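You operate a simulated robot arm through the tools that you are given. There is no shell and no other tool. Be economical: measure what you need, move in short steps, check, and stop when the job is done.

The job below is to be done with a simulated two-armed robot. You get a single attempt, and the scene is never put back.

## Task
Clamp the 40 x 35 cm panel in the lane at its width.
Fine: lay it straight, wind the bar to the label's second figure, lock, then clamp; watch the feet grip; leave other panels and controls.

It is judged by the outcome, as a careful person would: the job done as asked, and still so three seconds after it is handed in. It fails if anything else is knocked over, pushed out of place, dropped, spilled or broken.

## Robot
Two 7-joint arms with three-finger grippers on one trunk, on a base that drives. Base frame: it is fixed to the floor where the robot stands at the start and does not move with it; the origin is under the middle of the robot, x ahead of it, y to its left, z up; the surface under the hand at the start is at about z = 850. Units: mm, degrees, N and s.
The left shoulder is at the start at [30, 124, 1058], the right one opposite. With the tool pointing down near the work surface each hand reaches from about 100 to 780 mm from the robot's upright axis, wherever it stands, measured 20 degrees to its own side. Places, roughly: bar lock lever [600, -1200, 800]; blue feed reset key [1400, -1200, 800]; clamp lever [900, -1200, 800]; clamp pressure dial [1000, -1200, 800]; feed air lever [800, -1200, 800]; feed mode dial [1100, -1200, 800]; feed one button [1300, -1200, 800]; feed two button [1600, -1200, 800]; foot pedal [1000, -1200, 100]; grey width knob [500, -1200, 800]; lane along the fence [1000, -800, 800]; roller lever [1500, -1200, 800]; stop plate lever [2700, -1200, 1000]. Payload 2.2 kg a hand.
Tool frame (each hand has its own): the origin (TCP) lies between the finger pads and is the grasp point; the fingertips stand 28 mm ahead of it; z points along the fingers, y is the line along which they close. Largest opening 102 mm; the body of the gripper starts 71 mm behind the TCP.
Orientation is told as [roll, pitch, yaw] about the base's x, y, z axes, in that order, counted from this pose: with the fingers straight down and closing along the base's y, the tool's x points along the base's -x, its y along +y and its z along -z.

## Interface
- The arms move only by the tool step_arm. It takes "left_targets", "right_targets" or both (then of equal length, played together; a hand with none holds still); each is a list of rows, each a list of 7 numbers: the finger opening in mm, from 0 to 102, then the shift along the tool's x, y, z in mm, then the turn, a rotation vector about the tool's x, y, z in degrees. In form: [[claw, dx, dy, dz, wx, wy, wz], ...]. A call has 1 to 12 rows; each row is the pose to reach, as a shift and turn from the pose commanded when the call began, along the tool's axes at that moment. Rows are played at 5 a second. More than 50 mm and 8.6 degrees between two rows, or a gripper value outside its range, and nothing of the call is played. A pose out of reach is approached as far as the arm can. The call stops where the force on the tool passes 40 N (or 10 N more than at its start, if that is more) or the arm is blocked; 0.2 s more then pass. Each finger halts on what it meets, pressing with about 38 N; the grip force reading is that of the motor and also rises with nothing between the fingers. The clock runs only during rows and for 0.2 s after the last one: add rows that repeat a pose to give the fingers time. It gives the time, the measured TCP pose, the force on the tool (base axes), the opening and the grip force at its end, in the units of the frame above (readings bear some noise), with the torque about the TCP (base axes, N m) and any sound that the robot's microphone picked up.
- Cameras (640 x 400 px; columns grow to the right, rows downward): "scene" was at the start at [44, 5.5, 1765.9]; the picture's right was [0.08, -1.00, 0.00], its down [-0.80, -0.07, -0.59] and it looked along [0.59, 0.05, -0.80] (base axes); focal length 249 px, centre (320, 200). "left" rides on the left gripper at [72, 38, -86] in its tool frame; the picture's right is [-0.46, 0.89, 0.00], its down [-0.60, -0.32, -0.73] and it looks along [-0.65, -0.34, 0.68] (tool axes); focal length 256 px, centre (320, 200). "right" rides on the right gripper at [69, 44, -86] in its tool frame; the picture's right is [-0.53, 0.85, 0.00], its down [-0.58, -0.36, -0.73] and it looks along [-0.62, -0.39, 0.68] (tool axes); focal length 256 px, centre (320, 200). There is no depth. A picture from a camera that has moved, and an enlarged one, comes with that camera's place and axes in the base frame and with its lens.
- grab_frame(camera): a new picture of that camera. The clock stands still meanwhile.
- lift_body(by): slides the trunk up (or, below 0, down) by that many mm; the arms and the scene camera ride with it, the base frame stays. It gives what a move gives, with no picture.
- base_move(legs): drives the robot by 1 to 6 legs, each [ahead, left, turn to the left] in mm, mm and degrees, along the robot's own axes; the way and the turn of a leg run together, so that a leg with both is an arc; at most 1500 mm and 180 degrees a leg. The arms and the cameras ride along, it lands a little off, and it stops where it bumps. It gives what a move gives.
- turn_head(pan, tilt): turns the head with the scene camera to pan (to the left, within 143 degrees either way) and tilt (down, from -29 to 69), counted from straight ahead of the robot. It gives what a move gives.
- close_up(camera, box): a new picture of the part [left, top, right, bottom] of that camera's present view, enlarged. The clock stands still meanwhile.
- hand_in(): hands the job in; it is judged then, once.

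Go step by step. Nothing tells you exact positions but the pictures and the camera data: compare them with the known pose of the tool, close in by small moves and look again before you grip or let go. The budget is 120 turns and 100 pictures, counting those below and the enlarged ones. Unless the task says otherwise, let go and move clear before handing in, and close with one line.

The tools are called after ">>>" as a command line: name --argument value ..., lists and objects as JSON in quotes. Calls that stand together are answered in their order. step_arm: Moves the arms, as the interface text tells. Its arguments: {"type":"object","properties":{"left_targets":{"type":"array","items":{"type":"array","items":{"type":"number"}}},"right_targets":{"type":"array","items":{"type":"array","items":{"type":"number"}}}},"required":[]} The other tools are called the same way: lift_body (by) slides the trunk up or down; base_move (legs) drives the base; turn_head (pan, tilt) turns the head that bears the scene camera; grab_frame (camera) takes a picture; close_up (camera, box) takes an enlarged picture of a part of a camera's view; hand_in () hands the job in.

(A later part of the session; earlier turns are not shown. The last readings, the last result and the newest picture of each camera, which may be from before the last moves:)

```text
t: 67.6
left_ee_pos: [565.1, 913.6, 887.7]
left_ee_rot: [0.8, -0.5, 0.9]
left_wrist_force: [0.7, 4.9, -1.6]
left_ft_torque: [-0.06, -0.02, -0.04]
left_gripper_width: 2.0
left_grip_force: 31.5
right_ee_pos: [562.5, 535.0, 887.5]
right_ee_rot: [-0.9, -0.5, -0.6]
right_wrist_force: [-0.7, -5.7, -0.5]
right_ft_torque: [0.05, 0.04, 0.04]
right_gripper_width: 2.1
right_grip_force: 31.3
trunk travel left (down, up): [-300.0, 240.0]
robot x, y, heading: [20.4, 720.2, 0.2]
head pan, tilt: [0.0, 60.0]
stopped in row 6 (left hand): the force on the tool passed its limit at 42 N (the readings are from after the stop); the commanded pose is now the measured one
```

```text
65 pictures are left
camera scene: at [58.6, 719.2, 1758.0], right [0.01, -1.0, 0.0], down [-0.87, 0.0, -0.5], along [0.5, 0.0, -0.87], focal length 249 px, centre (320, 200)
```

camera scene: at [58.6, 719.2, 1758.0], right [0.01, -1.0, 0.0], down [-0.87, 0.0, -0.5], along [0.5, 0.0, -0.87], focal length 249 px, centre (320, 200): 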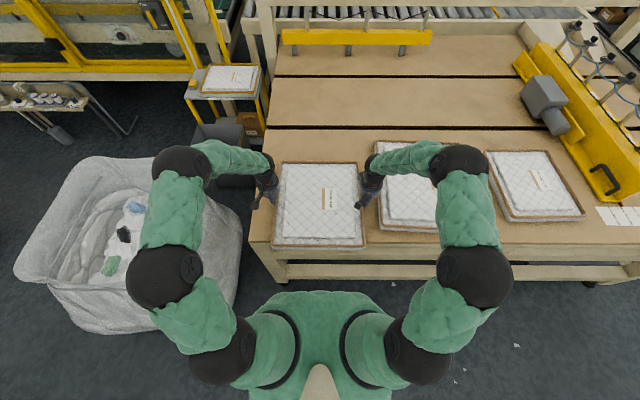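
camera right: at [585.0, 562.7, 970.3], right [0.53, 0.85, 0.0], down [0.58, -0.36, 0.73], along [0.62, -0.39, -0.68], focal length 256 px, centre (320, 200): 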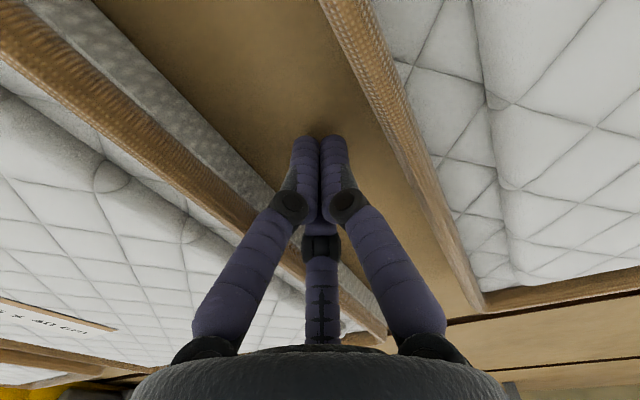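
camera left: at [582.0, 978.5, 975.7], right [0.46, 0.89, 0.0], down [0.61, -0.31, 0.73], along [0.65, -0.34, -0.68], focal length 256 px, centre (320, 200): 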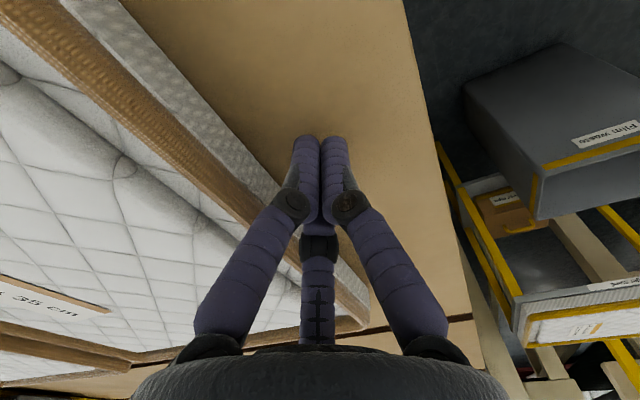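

Front edge is now just past the table edge; one more pull of about 60 mm.

>>> step_arm --left_targets '[[0, 0, -0.8, 0, 0, 0, 0], [0, 10, -0.8, 0, 0, 0, 0], [0, 22, -0.8, 0, 0, 0, 0], [0, 34, -0.8, 0, 0, 0, 0], [0, 46, -0.8, 0, 0, 0, 0], [0, 58, -0.8, 0, 0, 0, 0], [0, 68, -0.8, 0, 0, 0, 0]]' --right_targets '[[0, 0, 0.8, 0, 0, 0, 0], [0, 10, 0.8, 0, 0, 0, 0], [0, 22, 0.8, 0, 0, 0, 0], [0, 34, 0.8, 0, 0, 0, 0], [0, 46, 0.8, 0, 0, 0, 0], [0, 58, 0.8, 0, 0, 0, 0], [0, 68, 0.8, 0, 0, 0, 0]]'

>>> close_up --camera "scene" --box '[220, 150, 420, 275]'

```text
t: 69.2
left_ee_pos: [495.0, 911.1, 887.0]
left_ee_rot: [0.9, -0.5, 0.8]
left_wrist_force: [-1.1, 31.2, -1.1]
left_ft_torque: [-0.28, -0.25, -0.2]
left_gripper_width: 2.0
left_grip_force: 31.6
right_ee_pos: [496.8, 533.3, 885.8]
right_ee_rot: [-0.9, -0.4, -0.6]
right_wrist_force: [1.6, -30.1, 8.6]
right_ft_torque: [0.43, 0.03, -0.02]
right_gripper_width: 2.1
right_grip_force: 31.7
trunk travel left (down, up): [-300.0, 240.0]
robot x, y, heading: [20.6, 718.5, 0.2]
head pan, tilt: [0.0, 60.0]
```

```text
3.20 times, centred on (320, 212) of scene
camera zoom: at [58.1, 719.4, 1758.1], right [0.01, -1.0, 0.0], down [-0.87, 0.0, -0.5], along [0.5, 0.0, -0.87], focal length 797 px, centre (320, 160)
```

zoom: 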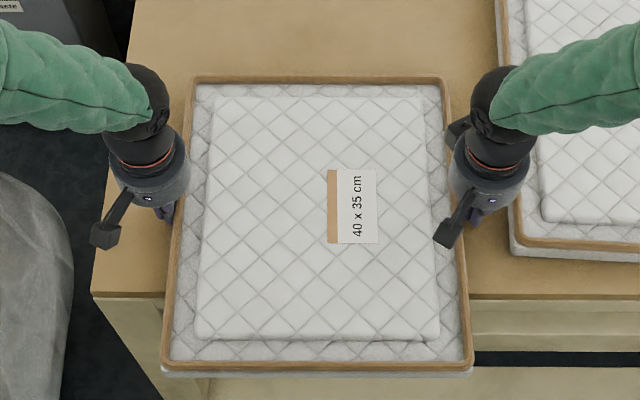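

Front edge now overhangs about 80 mm, and a steady 30 N squeeze is on. A tiny trunk lift tells me how heavy the panel is and whether the squeeze holds it.

>>> lift_body --by 14

>>> grab_frame --camera "left"

```text
t: 69.8
left_ee_pos: [495.4, 910.5, 900.7]
left_ee_rot: [0.9, -0.3, 0.9]
left_wrist_force: [-1.0, 39.8, -0.8]
left_ft_torque: [-0.36, -0.03, -0.23]
left_gripper_width: 2.3
left_grip_force: 31.0
right_ee_pos: [494.7, 534.0, 899.6]
right_ee_rot: [-0.9, -0.4, -0.4]
right_wrist_force: [-0.5, -39.8, -1.5]
right_ft_torque: [0.32, 0.0, -0.01]
right_gripper_width: 1.8
right_grip_force: 31.5
trunk travel left (down, up): [-314.0, 226.0]
robot x, y, heading: [22.4, 720.1, 0.3]
head pan, tilt: [0.0, 60.0]
```

```text
63 pictures are left
camera left: at [421.9, 945.3, 988.6], right [0.45, 0.89, 0.02], down [0.6, -0.32, 0.73], along [0.66, -0.32, -0.68], focal length 256 px, centre (320, 200)
```

left: 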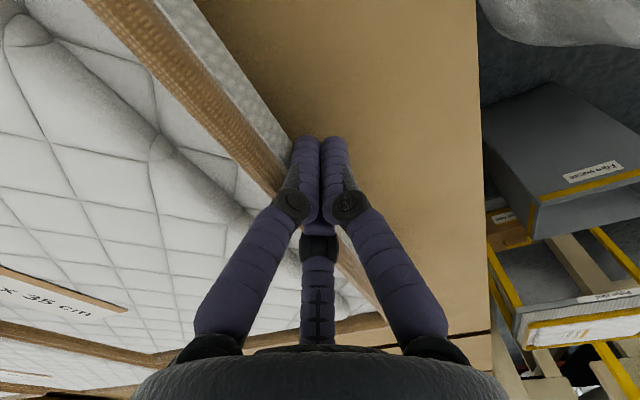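

>>> close_up --camera "scene" --box '[220, 150, 420, 275]'

```text
3.20 times, centred on (320, 212) of scene
camera zoom: at [59.4, 719.1, 1772.0], right [0.01, -1.0, 0.0], down [-0.87, 0.0, -0.5], along [0.5, 0.0, -0.87], focal length 797 px, centre (320, 160)
```

zoom: 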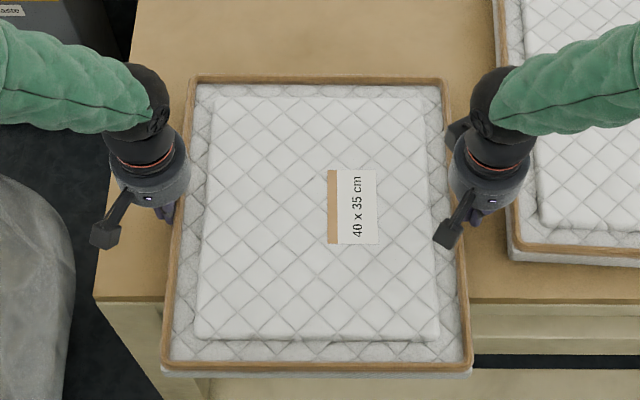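

The panel rose with the hands – it is very light (about 0.25 kg) and the 40 N squeeze holds it well, so I'll carry it this way. Raise the trunk fully and check.

>>> lift_body --by 226

>>> grab_frame --camera "scene"

```text
t: 72.2
left_ee_pos: [496.2, 909.8, 1126.6]
left_ee_rot: [0.8, -0.2, 0.9]
left_wrist_force: [0.4, 39.6, -0.5]
left_ft_torque: [-0.25, 0.04, -0.17]
left_gripper_width: 2.1
left_grip_force: 31.1
right_ee_pos: [494.8, 533.2, 1124.9]
right_ee_rot: [-1.0, -0.4, -0.4]
right_wrist_force: [1.4, -39.2, -0.6]
right_ft_torque: [0.14, 0.02, -0.02]
right_gripper_width: 1.9
right_grip_force: 32.1
trunk travel left (down, up): [-540.0, 0.0]
robot x, y, heading: [21.6, 716.6, 0.4]
head pan, tilt: [0.0, 60.0]
```

```text
61 pictures are left
camera scene: at [59.1, 719.1, 1997.9], right [0.01, -1.0, 0.0], down [-0.87, 0.0, -0.5], along [0.5, 0.0, -0.87], focal length 249 px, centre (320, 200)
```

scene: 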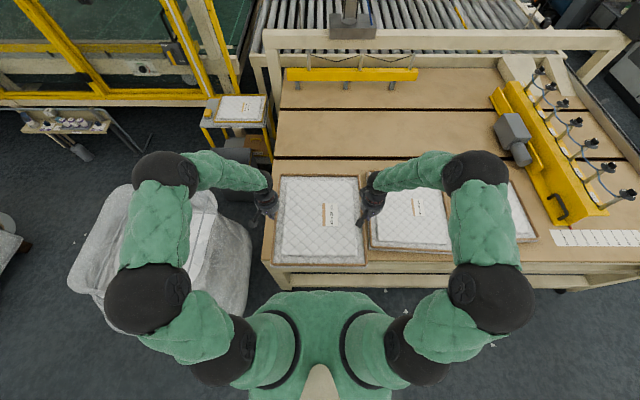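

The panel is held at about z 1100. I back away from the bench and drive right to the front of the lane.

>>> base_move --legs '[[-270, 0, 0], [0, -800, 0], [0, -760, 0]]'

>>> grab_frame --camera "scene"

```text
t: 81.8
left_ee_pos: [258.5, -661.6, 1126.4]
left_ee_rot: [1.0, -0.5, 2.2]
left_wrist_force: [-1.7, 32.4, 0.0]
left_ft_torque: [-0.08, -0.01, -0.25]
left_gripper_width: 2.1
left_grip_force: 31.7
right_ee_pos: [264.4, -1039.2, 1126.4]
right_ee_rot: [-0.9, -0.5, 0.9]
right_wrist_force: [2.3, -32.9, -0.9]
right_ft_torque: [0.0, 0.0, 0.01]
right_gripper_width: 1.9
right_grip_force: 31.5
trunk travel left (down, up): [-540.0, 0.0]
robot x, y, heading: [-213.7, -865.7, 1.5]
head pan, tilt: [0.0, 60.0]
```

```text
60 pictures are left
camera scene: at [-175.3, -863.8, 1998.0], right [0.03, -1.0, 0.0], down [-0.87, -0.02, -0.5], along [0.5, 0.01, -0.87], focal length 249 px, centre (320, 200)
```

scene: 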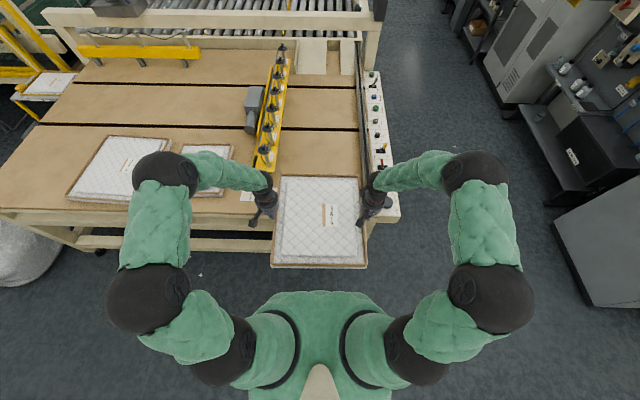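

The panel rides well, but from the front my left forearm would sweep the foot selectors and the pusher blocks the lane mouth. Better to regrip it by its 40 cm ends and serve the lane from the right side, so I carry it back to its spot at the left to set it down overhanging.

>>> base_move --legs '[[0, 0, -1.5], [-40, 800, 0], [0, 790, 0]]'

>>> grab_frame --camera "scene"

```text
t: 90.4
left_ee_pos: [246.6, 916.4, 1127.1]
left_ee_rot: [1.1, -0.4, -0.6]
left_wrist_force: [-0.6, 11.8, -0.2]
left_ft_torque: [0.04, 0.02, -0.12]
left_gripper_width: 1.8
left_grip_force: 31.7
right_ee_pos: [234.5, 540.8, 1126.0]
right_ee_rot: [-0.9, -0.3, -2.0]
right_wrist_force: [0.8, -12.1, -1.6]
right_ft_torque: [-0.01, -0.01, -0.02]
right_gripper_width: 2.2
right_grip_force: 31.1
trunk travel left (down, up): [-540.0, 0.0]
robot x, y, heading: [-233.9, 737.9, -1.3]
head pan, tilt: [0.0, 60.0]
```

```text
59 pictures are left
camera scene: at [-196.5, 736.8, 1998.0], right [-0.02, -1.0, 0.0], down [-0.87, 0.02, -0.5], along [0.5, -0.01, -0.87], focal length 249 px, centre (320, 200)
```

scene: 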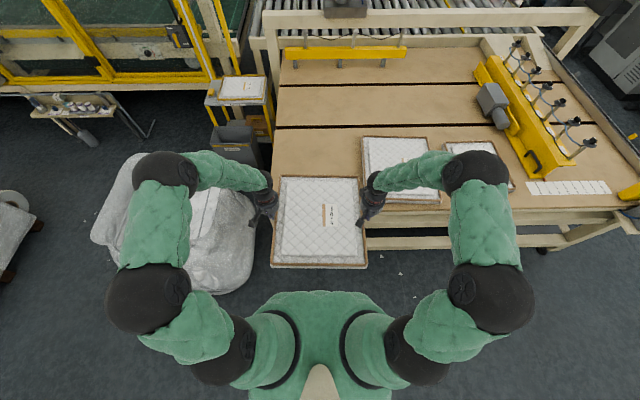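

The squeeze has relaxed to 12 N, so I re-tighten it by a millimetre per side, then straighten and move over the bench.

>>> step_arm --left_targets '[[0, 0, -1, 0, 0, 0, 0], [0, 0, -1, 0, 0, 0, 0]]' --right_targets '[[0, 0, 1, 0, 0, 0, 0], [0, 0, 1, 0, 0, 0, 0]]'

>>> base_move --legs '[[0, 0, 1.3], [200, 0, 0]]'

>>> close_up --camera "scene" --box '[220, 130, 420, 280]'

```text
t: 91.0
left_ee_pos: [245.7, 917.2, 1125.8]
left_ee_rot: [1.1, -0.4, -0.6]
left_wrist_force: [1.3, 16.9, -0.6]
left_ft_torque: [-0.05, 0.02, -0.12]
left_gripper_width: 2.3
left_grip_force: 31.6
right_ee_pos: [236.3, 540.7, 1126.1]
right_ee_rot: [-0.8, -0.4, -1.9]
right_wrist_force: [-0.2, -15.6, -0.8]
right_ft_torque: [-0.07, -0.01, -0.01]
right_gripper_width: 2.1
right_grip_force: 31.7
trunk travel left (down, up): [-540.0, 0.0]
robot x, y, heading: [-234.2, 737.8, -1.1]
head pan, tilt: [0.0, 60.0]
```

```text
t: 92.9
left_ee_pos: [439.3, 929.1, 1127.2]
left_ee_rot: [1.1, -0.3, 0.8]
left_wrist_force: [-0.6, 38.2, -1.4]
left_ft_torque: [-0.02, -0.01, -0.26]
left_gripper_width: 2.2
left_grip_force: 31.2
right_ee_pos: [440.3, 552.8, 1125.1]
right_ee_rot: [-0.8, -0.4, -0.4]
right_wrist_force: [0.3, -37.2, -1.5]
right_ft_torque: [-0.07, 0.02, -0.02]
right_gripper_width: 2.0
right_grip_force: 31.7
trunk travel left (down, up): [-540.0, 0.0]
robot x, y, heading: [-34.2, 737.6, 0.2]
head pan, tilt: [0.0, 60.0]
```

```text
2.67 times, centred on (320, 205) of scene
camera zoom: at [2.4, 738.5, 1998.0], right [0.01, -1.0, 0.0], down [-0.87, 0.0, -0.5], along [0.5, 0.0, -0.87], focal length 664 px, centre (320, 187)
```

zoom: 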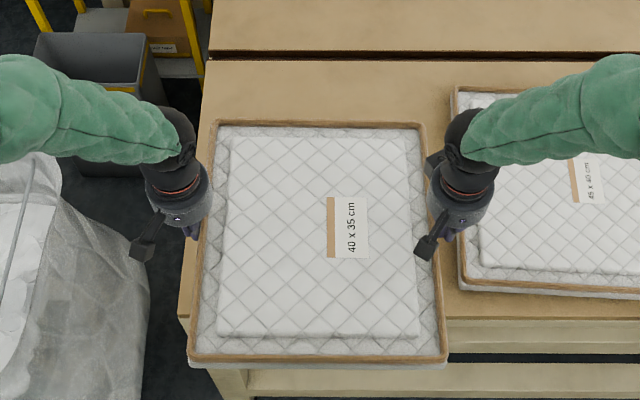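

The panel is positioned above its old place with its middle at x ≈ 445, edge of table at 388. I lower the trunk almost to touch-down.

>>> lift_body --by -236

>>> close_up --camera "scene" --box '[220, 130, 420, 280]'

```text
t: 95.4
left_ee_pos: [438.9, 930.7, 891.3]
left_ee_rot: [0.9, -0.3, 1.0]
left_wrist_force: [-0.6, 16.9, -1.1]
left_ft_torque: [-0.14, 0.0, -0.09]
left_gripper_width: 1.9
left_grip_force: 31.5
right_ee_pos: [440.1, 553.5, 890.5]
right_ee_rot: [-1.0, -0.7, -0.5]
right_wrist_force: [1.8, -15.4, 12.7]
right_ft_torque: [0.25, -0.01, -0.03]
right_gripper_width: 1.9
right_grip_force: 31.1
trunk travel left (down, up): [-304.0, 236.0]
robot x, y, heading: [-33.6, 738.4, 0.3]
head pan, tilt: [0.0, 60.0]
```

```text
2.67 times, centred on (320, 205) of scene
camera zoom: at [1.4, 739.3, 1762.3], right [0.01, -1.0, 0.0], down [-0.87, -0.01, -0.5], along [0.5, 0.0, -0.87], focal length 664 px, centre (320, 187)
```

zoom: 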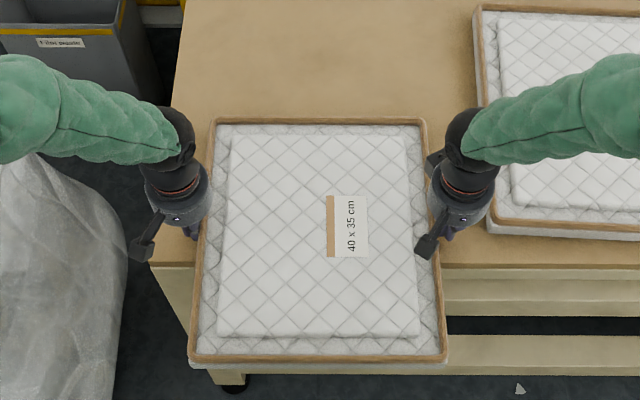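

Touched down on the right side; I lower the last few millimetres and open the squeeze, then raise the hands.

>>> lift_body --by -3

>>> step_arm --left_targets '[[0, 0, 3, 0, 0, 0, 0], [0, 0, 10, 0, 0, 0, 0], [0, 0, 22, 0, 0, 0, 0], [0, 0, 22, -40, 0, 0, 0], [0, 0, 22, -80, 0, 0, 0], [0, 0, 22, -120, 0, 0, 0]]' --right_targets '[[0, 0, -3, 0, 0, 0, 0], [0, 0, -10, 0, 0, 0, 0], [0, 0, -22, 0, 0, 0, 0], [0, 0, -22, -40, 0, 0, 0], [0, 0, -22, -80, 0, 0, 0], [0, 0, -22, -120, 0, 0, 0]]'

>>> close_up --camera "scene" --box '[220, 130, 420, 280]'

```text
t: 95.9
left_ee_pos: [438.0, 930.2, 888.2]
left_ee_rot: [1.1, -0.3, 1.0]
left_wrist_force: [-0.9, 24.4, -1.4]
left_ft_torque: [-0.2, -0.16, -0.13]
left_gripper_width: 2.1
left_grip_force: 31.3
right_ee_pos: [440.7, 553.5, 887.9]
right_ee_rot: [-0.9, -0.6, -0.5]
right_wrist_force: [5.0, -21.8, 18.9]
right_ft_torque: [0.5, 0.02, -0.07]
right_gripper_width: 1.8
right_grip_force: 31.8
trunk travel left (down, up): [-301.0, 239.0]
robot x, y, heading: [-34.6, 738.8, 0.4]
head pan, tilt: [0.0, 60.0]
```

```text
t: 97.3
left_ee_pos: [438.2, 952.4, 1009.7]
left_ee_rot: [1.1, -0.3, 1.0]
left_wrist_force: [0.0, 0.0, 0.8]
left_ft_torque: [0.01, -0.03, 0.02]
left_gripper_width: 2.1
left_grip_force: 32.0
right_ee_pos: [436.5, 533.5, 1006.8]
right_ee_rot: [-0.8, -0.4, -0.4]
right_wrist_force: [-0.9, 0.2, 0.8]
right_ft_torque: [-0.01, -0.01, -0.02]
right_gripper_width: 2.1
right_grip_force: 31.2
trunk travel left (down, up): [-301.0, 239.0]
robot x, y, heading: [-33.8, 738.2, 0.2]
head pan, tilt: [0.0, 60.0]
```

```text
2.67 times, centred on (320, 205) of scene
camera zoom: at [-0.4, 738.5, 1759.1], right [0.01, -1.0, 0.0], down [-0.87, 0.0, -0.5], along [0.5, 0.0, -0.87], focal length 664 px, centre (320, 187)
```

zoom: 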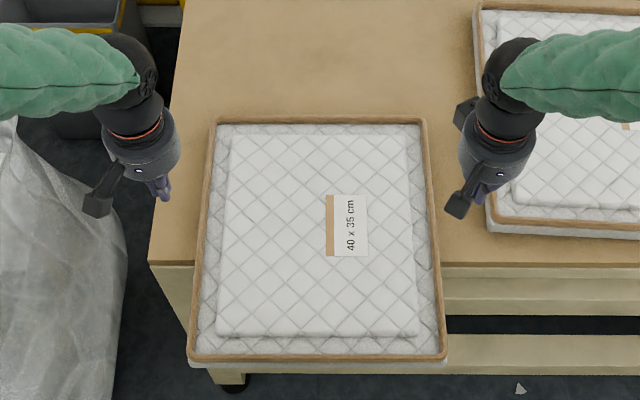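

The panel rests stably at x 245–645, y 567–914. Now I drive round to face along +y beside it, so I can squeeze its 40 cm ends.

>>> base_move --legs '[[-420, -450, 0], [0, 0, 90], [0, -450, 0]]'

>>> turn_head --pan -35 --tilt 55

>>> grab_frame --camera "scene"

```text
t: 107.0
left_ee_pos: [-218.1, 758.4, 1008.5]
left_ee_rot: [1.0, -0.3, 91.3]
left_wrist_force: [-0.1, -1.1, -0.3]
left_ft_torque: [-0.01, 0.02, 0.01]
left_gripper_width: 2.2
left_grip_force: 31.5
right_ee_pos: [200.7, 758.5, 1005.4]
right_ee_rot: [-0.9, -0.5, 89.8]
right_wrist_force: [0.8, 0.0, 0.7]
right_ft_torque: [0.02, 0.0, 0.0]
right_gripper_width: 2.0
right_grip_force: 31.5
trunk travel left (down, up): [-301.0, 239.0]
robot x, y, heading: [-7.4, 286.9, 90.5]
head pan, tilt: [0.0, 60.0]
```

```text
t: 108.0
left_ee_pos: [-219.2, 757.5, 1008.5]
left_ee_rot: [1.0, -0.2, 91.2]
left_wrist_force: [-0.4, 0.6, 0.5]
left_ft_torque: [-0.02, -0.03, 0.01]
left_gripper_width: 2.0
left_grip_force: 31.7
right_ee_pos: [199.7, 758.4, 1007.2]
right_ee_rot: [-1.0, -0.4, 89.8]
right_wrist_force: [-0.4, -0.7, 0.5]
right_ft_torque: [0.0, 0.01, 0.0]
right_gripper_width: 2.4
right_grip_force: 31.3
trunk travel left (down, up): [-301.0, 239.0]
robot x, y, heading: [-5.5, 285.5, 90.7]
head pan, tilt: [-35.0, 55.0]
```

```text
55 pictures are left
camera scene: at [37.5, 313.9, 1765.1], right [0.83, -0.56, 0.0], down [-0.46, -0.68, -0.57], along [0.32, 0.47, -0.82], focal length 249 px, centre (320, 200)
```

scene: 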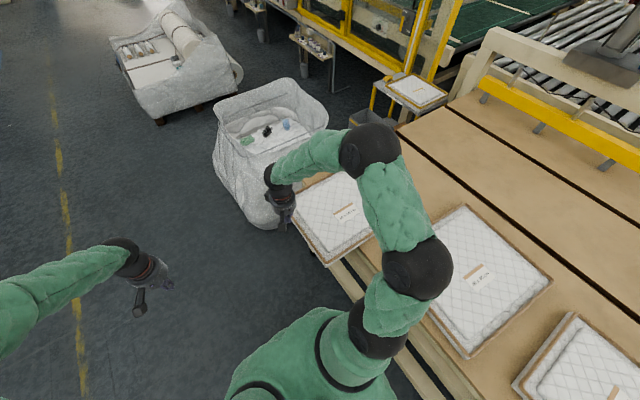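

Hands are high and clear. I move the right hand beyond the far end of the panel and the left hand before its near end.

>>> step_arm --left_targets '[[0, 2, -43, 0, 0, 0, 0], [0, 3, -86, 0, 0, 0, 0], [0, 5, -130, 0, 0, 0, 0], [0, 7, -173, 0, 0, 0, 0], [0, 8, -216, 0, 0, 0, 0], [0, 10, -260, 0, 0, 0, 0], [0, 12, -300, 0, 0, 0, 0], [0, 14, -345, 0, 0, 0, 0], [0, 15, -390, 0, 0, 0, 0], [0, 17, -430, 0, 0, 0, 0]]' --right_targets '[[0, 2, -48, -10, 0, 0, 0], [0, 3, -96, -10, 0, 0, 0], [0, 5, -144, -10, 0, 0, 0], [0, 7, -192, -10, 0, 0, 0], [0, 8, -240, -10, 0, 0, 0], [0, 10, -290, -10, 0, 0, 0], [0, 12, -339, -10, 0, 0, 0], [0, 14, -388, -10, 0, 0, 0], [0, 15, -437, -10, 0, 0, 0], [0, 17, -485, -10, 0, 0, 0]]'

>>> grab_frame --camera "scene"

```text
t: 110.2
left_ee_pos: [212.7, 748.2, 997.9]
left_ee_rot: [1.2, -0.3, 91.1]
left_wrist_force: [0.3, 0.8, 0.5]
left_ft_torque: [0.02, 0.03, -0.01]
left_gripper_width: 2.2
left_grip_force: 31.4
right_ee_pos: [684.9, 739.9, 1021.2]
right_ee_rot: [-0.7, -0.2, 89.9]
right_wrist_force: [0.4, 0.0, -0.3]
right_ft_torque: [0.0, 0.05, -0.01]
right_gripper_width: 2.1
right_grip_force: 31.7
trunk travel left (down, up): [-301.0, 239.0]
robot x, y, heading: [-6.3, 284.9, 90.4]
head pan, tilt: [-35.0, 55.0]
```

```text
54 pictures are left
camera scene: at [41.7, 314.1, 1764.9], right [0.82, -0.57, 0.0], down [-0.46, -0.68, -0.57], along [0.32, 0.47, -0.82], focal length 249 px, centre (320, 200)
```

scene: 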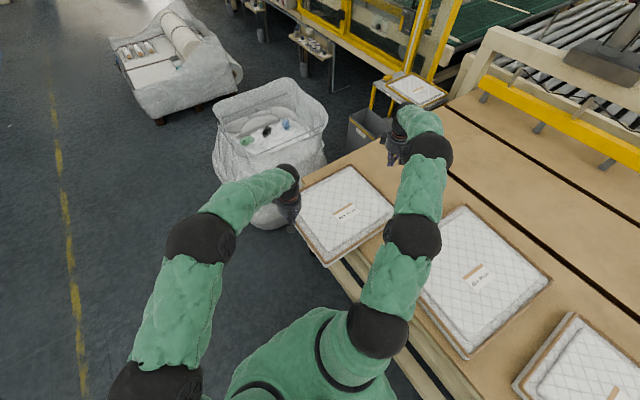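

Right hand is behind the far end, left hand before the near end. I lower both beside the panel.

>>> step_arm --left_targets '[[0, 4, 0, 40, 0, 0, 0], [0, 7, 0, 80, 0, 0, 0], [0, 7, 0, 110, 0, 0, 0], [0, 7, 0, 110, 0, 0, 0]]' --right_targets '[[0, 0, 0, 45, 0, 0, 0], [0, 0, 0, 90, 0, 0, 0], [0, 0, 0, 134, 0, 0, 0], [0, 0, 0, 134, 0, 0, 0]]'

>>> grab_frame --camera "right"

>>> grab_frame --camera "left"

```text
t: 111.2
left_ee_pos: [210.9, 742.7, 889.2]
left_ee_rot: [0.9, -0.3, 91.2]
left_wrist_force: [-0.3, 0.0, -0.5]
left_ft_torque: [0.0, -0.03, 0.02]
left_gripper_width: 2.1
left_grip_force: 31.7
right_ee_pos: [686.5, 740.1, 888.1]
right_ee_rot: [-1.0, -0.4, 89.7]
right_wrist_force: [-0.4, 1.0, 0.7]
right_ft_torque: [0.04, 0.03, 0.02]
right_gripper_width: 2.3
right_grip_force: 31.6
trunk travel left (down, up): [-301.0, 239.0]
robot x, y, heading: [-1.8, 284.3, 90.4]
head pan, tilt: [-35.0, 55.0]
```

```text
53 pictures are left
camera right: at [640.5, 670.4, 973.3], right [-0.84, 0.54, -0.01], down [0.35, 0.57, 0.74], along [0.4, 0.62, -0.67], focal length 256 px, centre (320, 200)
```

right: 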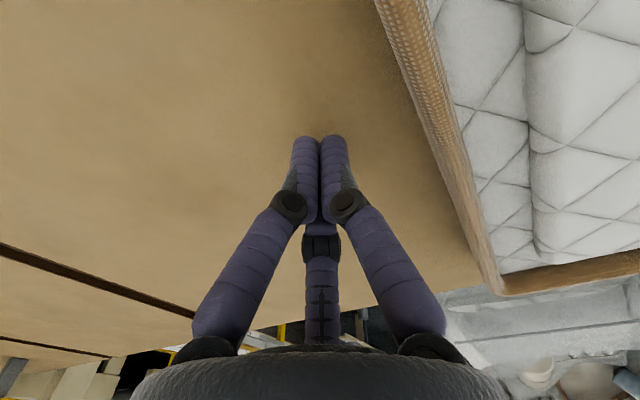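

```text
52 pictures are left
camera left: at [173.4, 668.5, 978.2], right [-0.89, 0.45, 0.02], down [0.32, 0.61, 0.73], along [0.32, 0.66, -0.68], focal length 256 px, centre (320, 200)
```

left: 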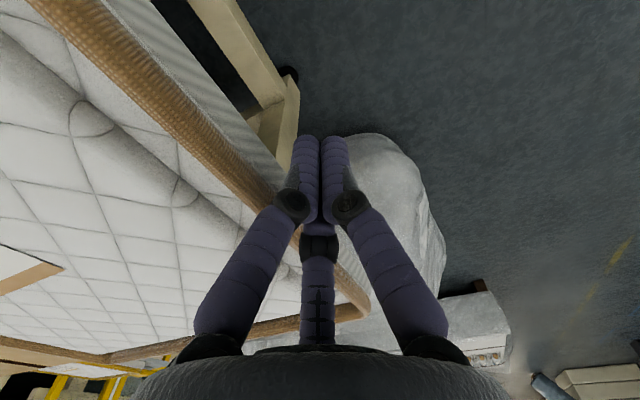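

Both are placed properly; now squeeze along the panel's length until contact.

>>> step_arm --left_targets '[[0, 0, -13, 0, 0, 0, 0], [0, 0, -19, 0, 0, 0, 0], [0, 0, -22, 0, 0, 0, 0], [0, 0, -24, 0, 0, 0, 0], [0, 0, -26, 0, 0, 0, 0], [0, 0, -27, 0, 0, 0, 0], [0, 0, -28, 0, 0, 0, 0], [0, 0, -29, 0, 0, 0, 0]]' --right_targets '[[0, 0, 10, 0, 0, 0, 0], [0, 0, 16, 0, 0, 0, 0], [0, 0, 20, 0, 0, 0, 0], [0, 0, 22, 0, 0, 0, 0], [0, 0, 24, 0, 0, 0, 0], [0, 0, 25.5, 0, 0, 0, 0], [0, 0, 27, 0, 0, 0, 0], [0, 0, 28, 0, 0, 0, 0]]'

```text
t: 113.0
left_ee_pos: [235.8, 743.2, 888.5]
left_ee_rot: [1.4, -0.2, 91.2]
left_wrist_force: [-35.6, -0.7, 0.2]
left_ft_torque: [0.34, -0.13, -0.11]
left_gripper_width: 2.3
left_grip_force: 31.1
right_ee_pos: [663.2, 742.4, 892.5]
right_ee_rot: [-1.5, -0.7, 89.6]
right_wrist_force: [38.0, -1.2, -0.1]
right_ft_torque: [0.01, 0.18, -0.02]
right_gripper_width: 2.1
right_grip_force: 31.0
trunk travel left (down, up): [-301.0, 239.0]
robot x, y, heading: [-7.8, 280.0, 90.6]
head pan, tilt: [-35.0, 55.0]
```

A steady 37 N squeeze is on. I lift with the trunk and check the panel hangs level.

>>> lift_body --by 180

>>> grab_frame --camera "scene"

```text
t: 114.1
left_ee_pos: [233.9, 742.2, 986.7]
left_ee_rot: [1.7, 0.2, 91.2]
left_wrist_force: [-5.3, -0.8, -1.8]
left_ft_torque: [0.02, 0.0, -0.06]
left_gripper_width: 2.3
left_grip_force: 31.3
right_ee_pos: [662.4, 740.7, 989.7]
right_ee_rot: [-1.5, -0.7, 89.8]
right_wrist_force: [4.2, -0.3, -2.8]
right_ft_torque: [-0.02, -0.01, 0.02]
right_gripper_width: 2.0
right_grip_force: 31.8
trunk travel left (down, up): [-397.0, 143.0]
robot x, y, heading: [0.4, 282.6, 90.7]
head pan, tilt: [-35.0, 55.0]
stopped: the force on the tool passed its limit at 46 N (the readings are from after the stop); the commanded pose is now the measured one
```

```text
51 pictures are left
camera scene: at [37.2, 313.2, 1862.1], right [0.82, -0.57, 0.0], down [-0.46, -0.68, -0.57], along [0.32, 0.47, -0.82], focal length 249 px, centre (320, 200)
```

scene: 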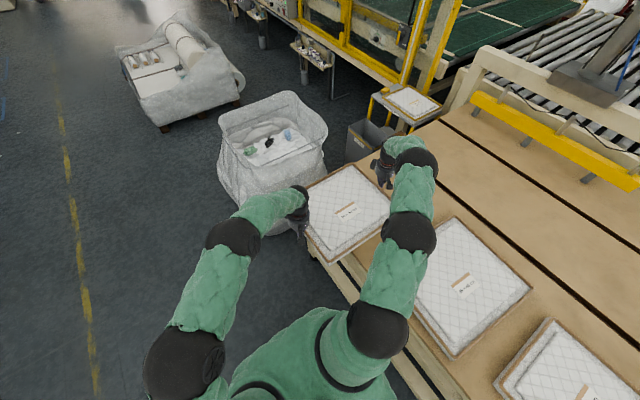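

It tripped the limit but the panel is still held. I re-tighten to a moderate squeeze and lift further.

>>> step_arm --left_targets '[[0, 0, -1.4, 0, 0, 0, 0], [0, 0, -1.4, 0, 0, 0, 0]]' --right_targets '[[0, 0, 1.4, 0, 0, 0, 0], [0, 0, 1.4, 0, 0, 0, 0]]'

>>> lift_body --by 85

>>> grab_frame --camera "left"

```text
t: 114.7
left_ee_pos: [235.9, 743.2, 984.4]
left_ee_rot: [1.6, 0.1, 91.3]
left_wrist_force: [-17.7, -0.3, -1.3]
left_ft_torque: [-0.01, -0.04, -0.07]
left_gripper_width: 1.8
left_grip_force: 31.6
right_ee_pos: [664.1, 743.8, 988.6]
right_ee_rot: [-1.7, -0.8, 89.7]
right_wrist_force: [18.2, -0.3, -0.9]
right_ft_torque: [0.0, 0.06, 0.02]
right_gripper_width: 2.2
right_grip_force: 31.7
trunk travel left (down, up): [-397.0, 143.0]
robot x, y, heading: [-5.1, 287.1, 90.6]
head pan, tilt: [-35.0, 55.0]
```

```text
t: 115.9
left_ee_pos: [236.4, 743.7, 1070.2]
left_ee_rot: [1.6, 0.1, 91.2]
left_wrist_force: [-33.5, -0.8, -1.9]
left_ft_torque: [-0.04, -0.12, -0.13]
left_gripper_width: 2.1
left_grip_force: 31.3
right_ee_pos: [662.9, 744.1, 1072.7]
right_ee_rot: [-1.7, -0.8, 89.8]
right_wrist_force: [32.6, 0.2, -1.1]
right_ft_torque: [0.01, 0.08, -0.02]
right_gripper_width: 2.0
right_grip_force: 31.4
trunk travel left (down, up): [-482.0, 58.0]
robot x, y, heading: [-2.1, 283.8, 90.5]
head pan, tilt: [-35.0, 55.0]
```

```text
50 pictures are left
camera left: at [201.4, 670.2, 1158.9], right [-0.89, 0.45, 0.02], down [0.32, 0.61, 0.72], along [0.31, 0.65, -0.69], focal length 256 px, centre (320, 200)
```

left: 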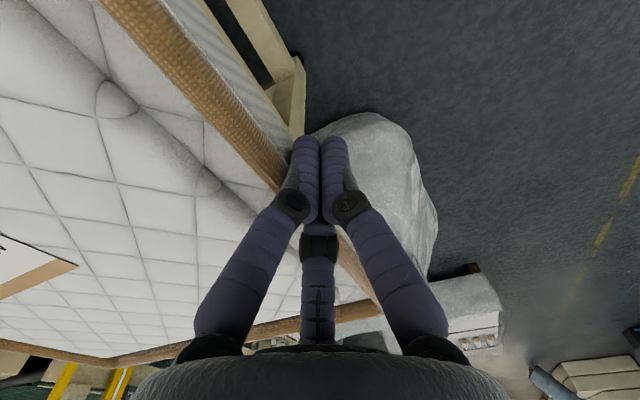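

Held level at z ≈ 1040. Now I shift both hands together sideways to bring the panel centrally in front of me, in small synchronous steps.

>>> step_arm --left_targets '[[0, 0, 8, 0, 0, 0, 0], [0, 0, 25, 0, 0, 0, 0], [0, 0, 44, 0, 0, 0, 0], [0, 0, 64, 0, 0, 0, 0], [0, 0, 84, 0, 0, 0, 0], [0, 0, 104, 0, 0, 0, 0], [0, 0, 124, 0, 0, 0, 0], [0, 0, 144, 0, 0, 0, 0], [0, 0, 164, 0, 0, 0, 0], [0, 0, 184, 0, 0, 0, 0], [0, 0, 204, 0, 0, 0, 0], [0, 0, 220, 0, 0, 0, 0]]' --right_targets '[[0, 0, 7, 0, 0, 0, 0], [0, 0, 24, 0, 0, 0, 0], [0, 0, 43, 0, 0, 0, 0], [0, 0, 63, 0, 0, 0, 0], [0, 0, 83, 0, 0, 0, 0], [0, 0, 103, 0, 0, 0, 0], [0, 0, 123, 0, 0, 0, 0], [0, 0, 143, 0, 0, 0, 0], [0, 0, 163, 0, 0, 0, 0], [0, 0, 183, 0, 0, 0, 0], [0, 0, 203, 0, 0, 0, 0], [0, 0, 219, 0, 0, 0, 0]]'

```text
t: 118.5
left_ee_pos: [16.4, 739.3, 1076.7]
left_ee_rot: [1.5, 0.1, 91.3]
left_wrist_force: [-36.3, -1.1, -1.1]
left_ft_torque: [0.06, 0.22, 0.12]
left_gripper_width: 2.0
left_grip_force: 31.2
right_ee_pos: [442.3, 745.4, 1066.4]
right_ee_rot: [-1.7, -0.8, 89.7]
right_wrist_force: [35.2, 0.9, -1.3]
right_ft_torque: [-0.07, -0.01, -0.02]
right_gripper_width: 2.2
right_grip_force: 31.8
trunk travel left (down, up): [-482.0, 58.0]
robot x, y, heading: [-3.3, 282.9, 90.6]
head pan, tilt: [-35.0, 55.0]
```

Smooth, with the squeeze steady; the second half follows, correcting the small height drift.

>>> step_arm --left_targets '[[0, -1, 9, 1, 0, 0, 0], [0, -2, 26, 2, 0, 0, 0], [0, -2, 45, 3, 0, 0, 0], [0, -3, 65, 4, 0, 0, 0], [0, -4, 85, 5, 0, 0, 0], [0, -4, 105, 6, 0, 0, 0], [0, -5, 125, 7, 0, 0, 0], [0, -6, 145, 8, 0, 0, 0], [0, -6, 165, 9, 0, 0, 0], [0, -7, 185, 10, 0, 0, 0], [0, -8, 205, 11, 0, 0, 0], [0, -8, 220, 12, 0, 0, 0]]' --right_targets '[[0, 0, 8, -1, 0, 0, 0], [0, 0, 25, -2, 0, 0, 0], [0, 0, 44, -3, 0, 0, 0], [0, 1, 64, -4, 0, 0, 0], [0, 1, 84, -5, 0, 0, 0], [0, 1, 104, -6, 0, 0, 0], [0, 1, 124, -7, 0, 0, 0], [0, 2, 144, -8, 0, 0, 0], [0, 2, 164, -9, 0, 0, 0], [0, 2, 184, -10, 0, 0, 0], [0, 2, 204, -11, 0, 0, 0], [0, 2, 219, -12, 0, 0, 0]]'

>>> turn_head --pan 0 --tilt 55

>>> grab_frame --camera "scene"

```text
t: 121.1
left_ee_pos: [-204.8, 745.1, 1070.5]
left_ee_rot: [1.3, -0.1, 91.2]
left_wrist_force: [-31.6, -0.2, -1.2]
left_ft_torque: [0.01, -0.12, -0.08]
left_gripper_width: 1.8
left_grip_force: 31.2
right_ee_pos: [221.8, 741.0, 1069.9]
right_ee_rot: [-1.5, -0.7, 89.7]
right_wrist_force: [30.7, -0.4, -1.9]
right_ft_torque: [-0.05, 0.0, 0.01]
right_gripper_width: 1.5
right_grip_force: 31.7
trunk travel left (down, up): [-482.0, 58.0]
robot x, y, heading: [-3.3, 284.7, 90.6]
head pan, tilt: [-35.0, 55.0]
```

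```text
t: 122.1
left_ee_pos: [-203.9, 744.9, 1070.3]
left_ee_rot: [1.5, 0.0, 91.1]
left_wrist_force: [-27.4, -0.2, -0.4]
left_ft_torque: [-0.01, -0.08, -0.15]
left_gripper_width: 2.0
left_grip_force: 31.1
right_ee_pos: [222.8, 741.1, 1070.2]
right_ee_rot: [-1.5, -0.7, 89.8]
right_wrist_force: [27.1, -0.7, -1.4]
right_ft_torque: [0.01, 0.01, -0.03]
right_gripper_width: 1.6
right_grip_force: 31.3
trunk travel left (down, up): [-482.0, 58.0]
robot x, y, heading: [-1.9, 287.4, 90.7]
head pan, tilt: [0.0, 55.0]
```

```text
49 pictures are left
camera scene: at [-4.1, 326.7, 1946.3], right [1.0, 0.01, 0.0], down [0.01, -0.82, -0.57], along [-0.01, 0.57, -0.82], focal length 249 px, centre (320, 200)
```

scene: 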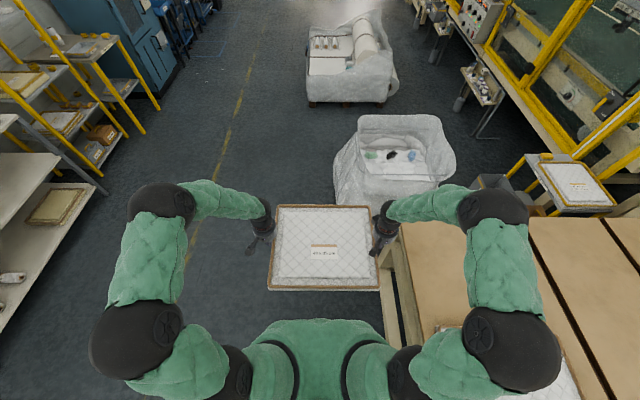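

Panel is centred before me. I drive clear of the bench and backwards toward its right side, checking the squeeze midway.

>>> base_move --legs '[[0, 300, -0.7], [-1050, 0, 0]]'

```text
t: 129.3
left_ee_pos: [-512.6, -325.6, 1070.6]
left_ee_rot: [1.4, -0.1, 90.2]
left_wrist_force: [-18.7, 0.0, -0.5]
left_ft_torque: [0.02, -0.04, -0.14]
left_gripper_width: 1.9
left_grip_force: 31.6
right_ee_pos: [-86.4, -335.4, 1070.2]
right_ee_rot: [-1.5, -0.8, 88.7]
right_wrist_force: [18.5, -0.4, -1.2]
right_ft_torque: [-0.03, -0.03, 0.0]
right_gripper_width: 2.2
right_grip_force: 31.5
trunk travel left (down, up): [-482.0, 58.0]
robot x, y, heading: [-318.6, -789.6, 89.5]
head pan, tilt: [0.0, 55.0]
```

>>> step_arm --left_targets '[[0, 0, -0.8, 0, 0, 0, 0], [0, 0, -0.8, 0, 0, 0, 0]]' --right_targets '[[0, 0, 0.8, 0, 0, 0, 0], [0, 0, 0.8, 0, 0, 0, 0]]'

>>> base_move --legs '[[-1080, 0, 0.6], [0, -500, 0]]'

```text
t: 129.9
left_ee_pos: [-511.5, -325.4, 1071.0]
left_ee_rot: [1.3, 0.0, 90.2]
left_wrist_force: [-12.3, -0.4, -0.4]
left_ft_torque: [-0.03, -0.03, -0.09]
left_gripper_width: 2.3
left_grip_force: 31.3
right_ee_pos: [-85.4, -336.0, 1072.0]
right_ee_rot: [-1.5, -0.7, 88.7]
right_wrist_force: [11.2, 0.9, -0.5]
right_ft_torque: [0.04, -0.04, 0.03]
right_gripper_width: 2.2
right_grip_force: 31.7
trunk travel left (down, up): [-482.0, 58.0]
robot x, y, heading: [-318.5, -789.4, 89.5]
head pan, tilt: [0.0, 55.0]
```

```text
t: 137.9
left_ee_pos: [-24.0, -1373.2, 1071.6]
left_ee_rot: [1.4, 0.0, 90.9]
left_wrist_force: [-35.2, 0.6, -1.0]
left_ft_torque: [-0.01, -0.03, -0.1]
left_gripper_width: 2.1
left_grip_force: 31.4
right_ee_pos: [402.2, -1378.3, 1070.0]
right_ee_rot: [-1.5, -0.8, 89.4]
right_wrist_force: [36.6, -0.3, -1.4]
right_ft_torque: [-0.02, -0.07, 0.01]
right_gripper_width: 1.8
right_grip_force: 31.5
trunk travel left (down, up): [-482.0, 58.0]
robot x, y, heading: [173.0, -1836.9, 90.0]
head pan, tilt: [0.0, 55.0]
```

>>> base_move --legs '[[0, -575, 0]]'

>>> grab_frame --camera "scene"

```text
t: 141.1
left_ee_pos: [543.5, -1372.0, 1071.5]
left_ee_rot: [1.4, -0.1, 91.1]
left_wrist_force: [-15.5, -0.4, -1.2]
left_ft_torque: [-0.01, -0.02, -0.1]
left_gripper_width: 2.1
left_grip_force: 31.4
right_ee_pos: [969.3, -1375.1, 1070.4]
right_ee_rot: [-1.5, -0.7, 89.7]
right_wrist_force: [15.8, 0.4, -1.7]
right_ft_torque: [0.01, -0.01, 0.03]
right_gripper_width: 2.0
right_grip_force: 31.0
trunk travel left (down, up): [-482.0, 58.0]
robot x, y, heading: [741.4, -1831.2, 90.5]
head pan, tilt: [0.0, 55.0]
```

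```text
48 pictures are left
camera scene: at [742.1, -1789.5, 1946.3], right [1.0, 0.01, 0.0], down [0.01, -0.82, -0.57], along [0.0, 0.57, -0.82], focal length 249 px, centre (320, 200)
```

scene: 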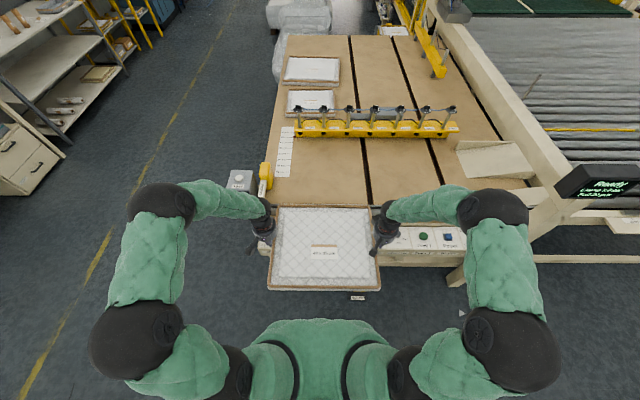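

>>> close_up --camera "scene" --box '[220, 90, 400, 210]'

```text
3.33 times, centred on (310, 150) of scene
camera zoom: at [742.1, -1789.5, 1946.3], right [1.0, 0.01, 0.0], down [0.01, -0.82, -0.57], along [0.0, 0.57, -0.82], focal length 830 px, centre (353, 367)
```

zoom: 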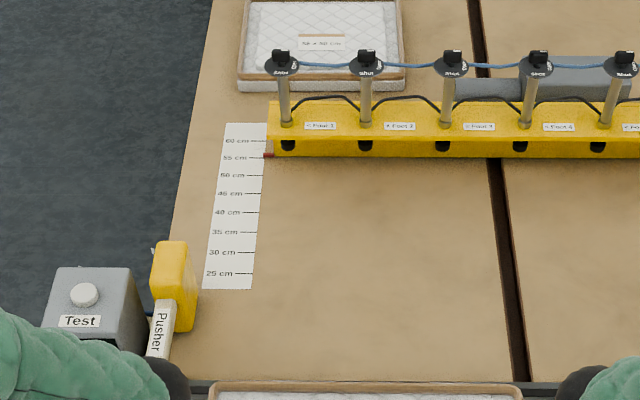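

The lane is clear: pusher ends at x ≈ 480, feet 1–3 at x ≈ 615, 765, 913, fence at y ≈ -1072. Aim: panel x 560–960 against the fence. I drive forward, then extend the arms.

>>> base_move --legs '[[220, 0, -0.5]]'

>>> step_arm --left_targets '[[0, -10, -0.5, 0, 0, 0, 0], [0, -25, -0.5, 0, 0, 0, 0], [0, -45, -0.5, 0, 0, 0, 0], [0, -65, -0.5, 0, 0, 0, 0], [0, -85, -0.5, 0, 0, 0, 0], [0, -105, -0.5, 0, 0, 0, 0], [0, -125, -0.5, 0, 0, 0, 0], [0, -140, -0.5, 0, 0, 0, 0]]' --right_targets '[[0, -10, 0.5, 0, 0, 0, 0], [0, -25, 0.5, 0, 0, 0, 0], [0, -45, 0.5, 0, 0, 0, 0], [0, -65, 0.5, 0, 0, 0, 0], [0, -85, 0.5, 0, 0, 0, 0], [0, -105, 0.5, 0, 0, 0, 0], [0, -125, 0.5, 0, 0, 0, 0], [0, -140, 0.5, 0, 0, 0, 0]]'

```text
t: 142.8
left_ee_pos: [545.2, -1158.5, 1071.1]
left_ee_rot: [1.5, 0.0, 90.7]
left_wrist_force: [-5.4, 0.1, -1.6]
left_ft_torque: [0.0, -0.01, -0.06]
left_gripper_width: 2.2
left_grip_force: 31.2
right_ee_pos: [972.3, -1166.5, 1069.6]
right_ee_rot: [-1.5, -0.7, 89.2]
right_wrist_force: [5.6, 0.3, -0.9]
right_ft_torque: [-0.02, -0.02, 0.03]
right_gripper_width: 2.1
right_grip_force: 31.8
trunk travel left (down, up): [-482.0, 58.0]
robot x, y, heading: [743.0, -1620.9, 90.0]
head pan, tilt: [0.0, 55.0]
```

```text
t: 144.6
left_ee_pos: [544.2, -1016.8, 1071.3]
left_ee_rot: [1.4, 0.0, 90.7]
left_wrist_force: [0.5, 0.1, -1.5]
left_ft_torque: [0.0, 0.0, 0.05]
left_gripper_width: 1.8
left_grip_force: 31.5
right_ee_pos: [974.4, -1024.8, 1072.5]
right_ee_rot: [-1.5, -0.5, 89.2]
right_wrist_force: [0.2, 0.5, 0.2]
right_ft_torque: [-0.03, -0.01, -0.01]
right_gripper_width: 1.9
right_grip_force: 31.3
trunk travel left (down, up): [-482.0, 58.0]
robot x, y, heading: [742.4, -1621.3, 90.1]
head pan, tilt: [0.0, 55.0]
```

The squeeze has vanished because the hands diverged slightly. I look at once.

>>> grab_frame --camera "scene"

>>> grab_frame --camera "left"

```text
46 pictures are left
camera scene: at [741.3, -1577.5, 1946.3], right [1.0, 0.0, 0.0], down [0.0, -0.82, -0.57], along [0.0, 0.57, -0.82], focal length 249 px, centre (320, 200)
```

scene: 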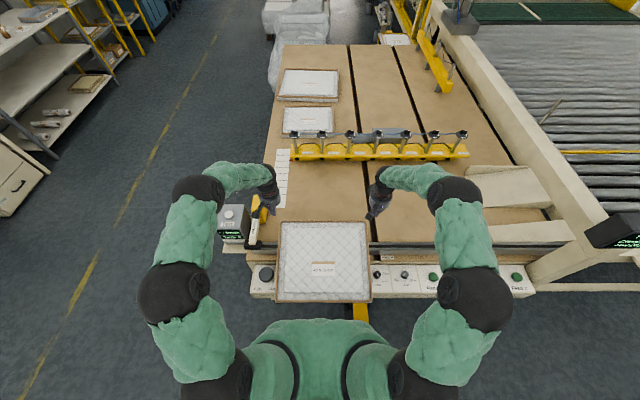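

```text
45 pictures are left
camera left: at [509.3, -1091.3, 1159.9], right [-0.89, 0.45, 0.02], down [0.33, 0.61, 0.72], along [0.31, 0.65, -0.69], focal length 256 px, centre (320, 200)
```

left: 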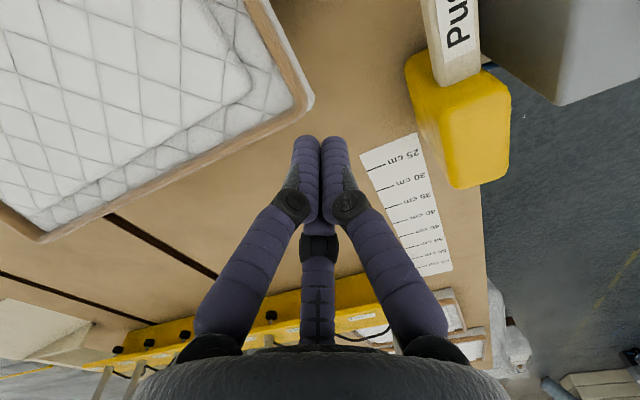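

The panel slipped and now lies across the fence rail and the edge of the table. I enlarge to see how it rests and whether it touches any control.

>>> close_up --camera "scene" --box '[230, 190, 450, 328]'

>>> grab_frame --camera "right"

```text
2.90 times, centred on (340, 259) of scene
camera zoom: at [741.3, -1577.5, 1946.3], right [1.0, 0.0, 0.0], down [0.0, -0.82, -0.57], along [0.0, 0.57, -0.82], focal length 722 px, centre (262, 29)
```

zoom: 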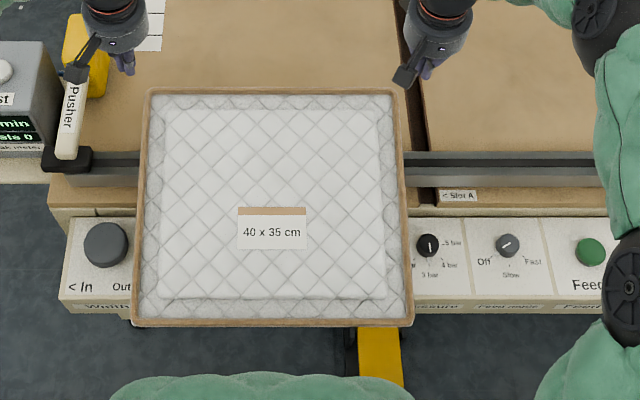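

```text
43 pictures are left
camera right: at [926.9, -1094.5, 1156.8], right [-0.84, 0.55, -0.02], down [0.35, 0.56, 0.75], along [0.42, 0.62, -0.66], focal length 256 px, centre (320, 200)
```

right: 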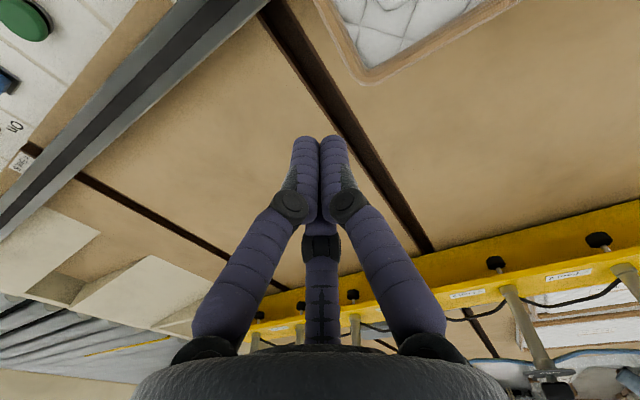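

The panel rests slightly tilted on the fence and levers, x ≈ 554–954, y ≈ -1330 to -990, not damaged. I re-grip its ends there: hands out and back to y ≈ -1157, then look before going down.

>>> step_arm --left_targets '[[0, 0, 22, 0, 0, 0, 0], [0, 45, 23, 0, 0, 0, 0], [0, 90, 24, 0, 0, 0, 0], [0, 140, 25, 0, 0, 0, 0], [0, 140, 25, 45, 0, 0, 0], [0, 140, 25, 90, 0, 0, 0], [0, 140, 25, 120, 0, 0, 0]]' --right_targets '[[0, 0, -17, 0, 0, 0, 0], [0, 45, -18, 0, 0, 0, 0], [0, 90, -18, 0, 0, 0, 0], [0, 132, -19, 0, 0, 0, 0], [0, 132, -19, 45, 0, 0, 0], [0, 132, -19, 90, 0, 0, 0], [0, 132, -19, 120, 0, 0, 0]]'

>>> grab_frame --camera "left"

>>> grab_frame --camera "right"

```text
t: 146.2
left_ee_pos: [518.2, -1158.0, 950.9]
left_ee_rot: [1.5, -0.1, 90.9]
left_wrist_force: [-0.7, 0.6, 0.4]
left_ft_torque: [-0.05, 0.03, -0.01]
left_gripper_width: 2.0
left_grip_force: 31.6
right_ee_pos: [995.3, -1157.3, 951.8]
right_ee_rot: [-1.6, -0.8, 89.2]
right_wrist_force: [-0.1, 1.2, -0.4]
right_ft_torque: [-0.03, 0.04, -0.01]
right_gripper_width: 2.0
right_grip_force: 31.4
trunk travel left (down, up): [-482.0, 58.0]
robot x, y, heading: [743.9, -1622.9, 90.0]
head pan, tilt: [0.0, 55.0]
```

```text
42 pictures are left
camera left: at [481.2, -1233.5, 1039.5], right [-0.89, 0.45, 0.02], down [0.33, 0.61, 0.72], along [0.31, 0.65, -0.69], focal length 256 px, centre (320, 200)
```

left: 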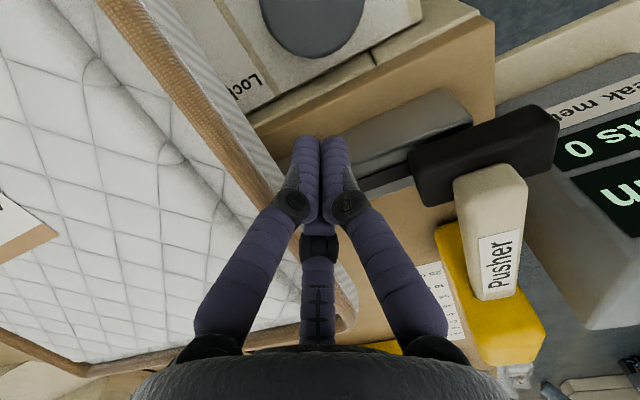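

```text
41 pictures are left
camera right: at [948.3, -1226.6, 1035.7], right [-0.84, 0.55, -0.02], down [0.35, 0.56, 0.75], along [0.42, 0.62, -0.66], focal length 256 px, centre (320, 200)
```

right: 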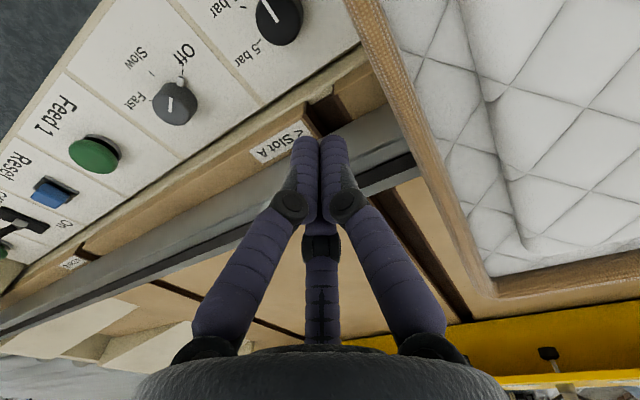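

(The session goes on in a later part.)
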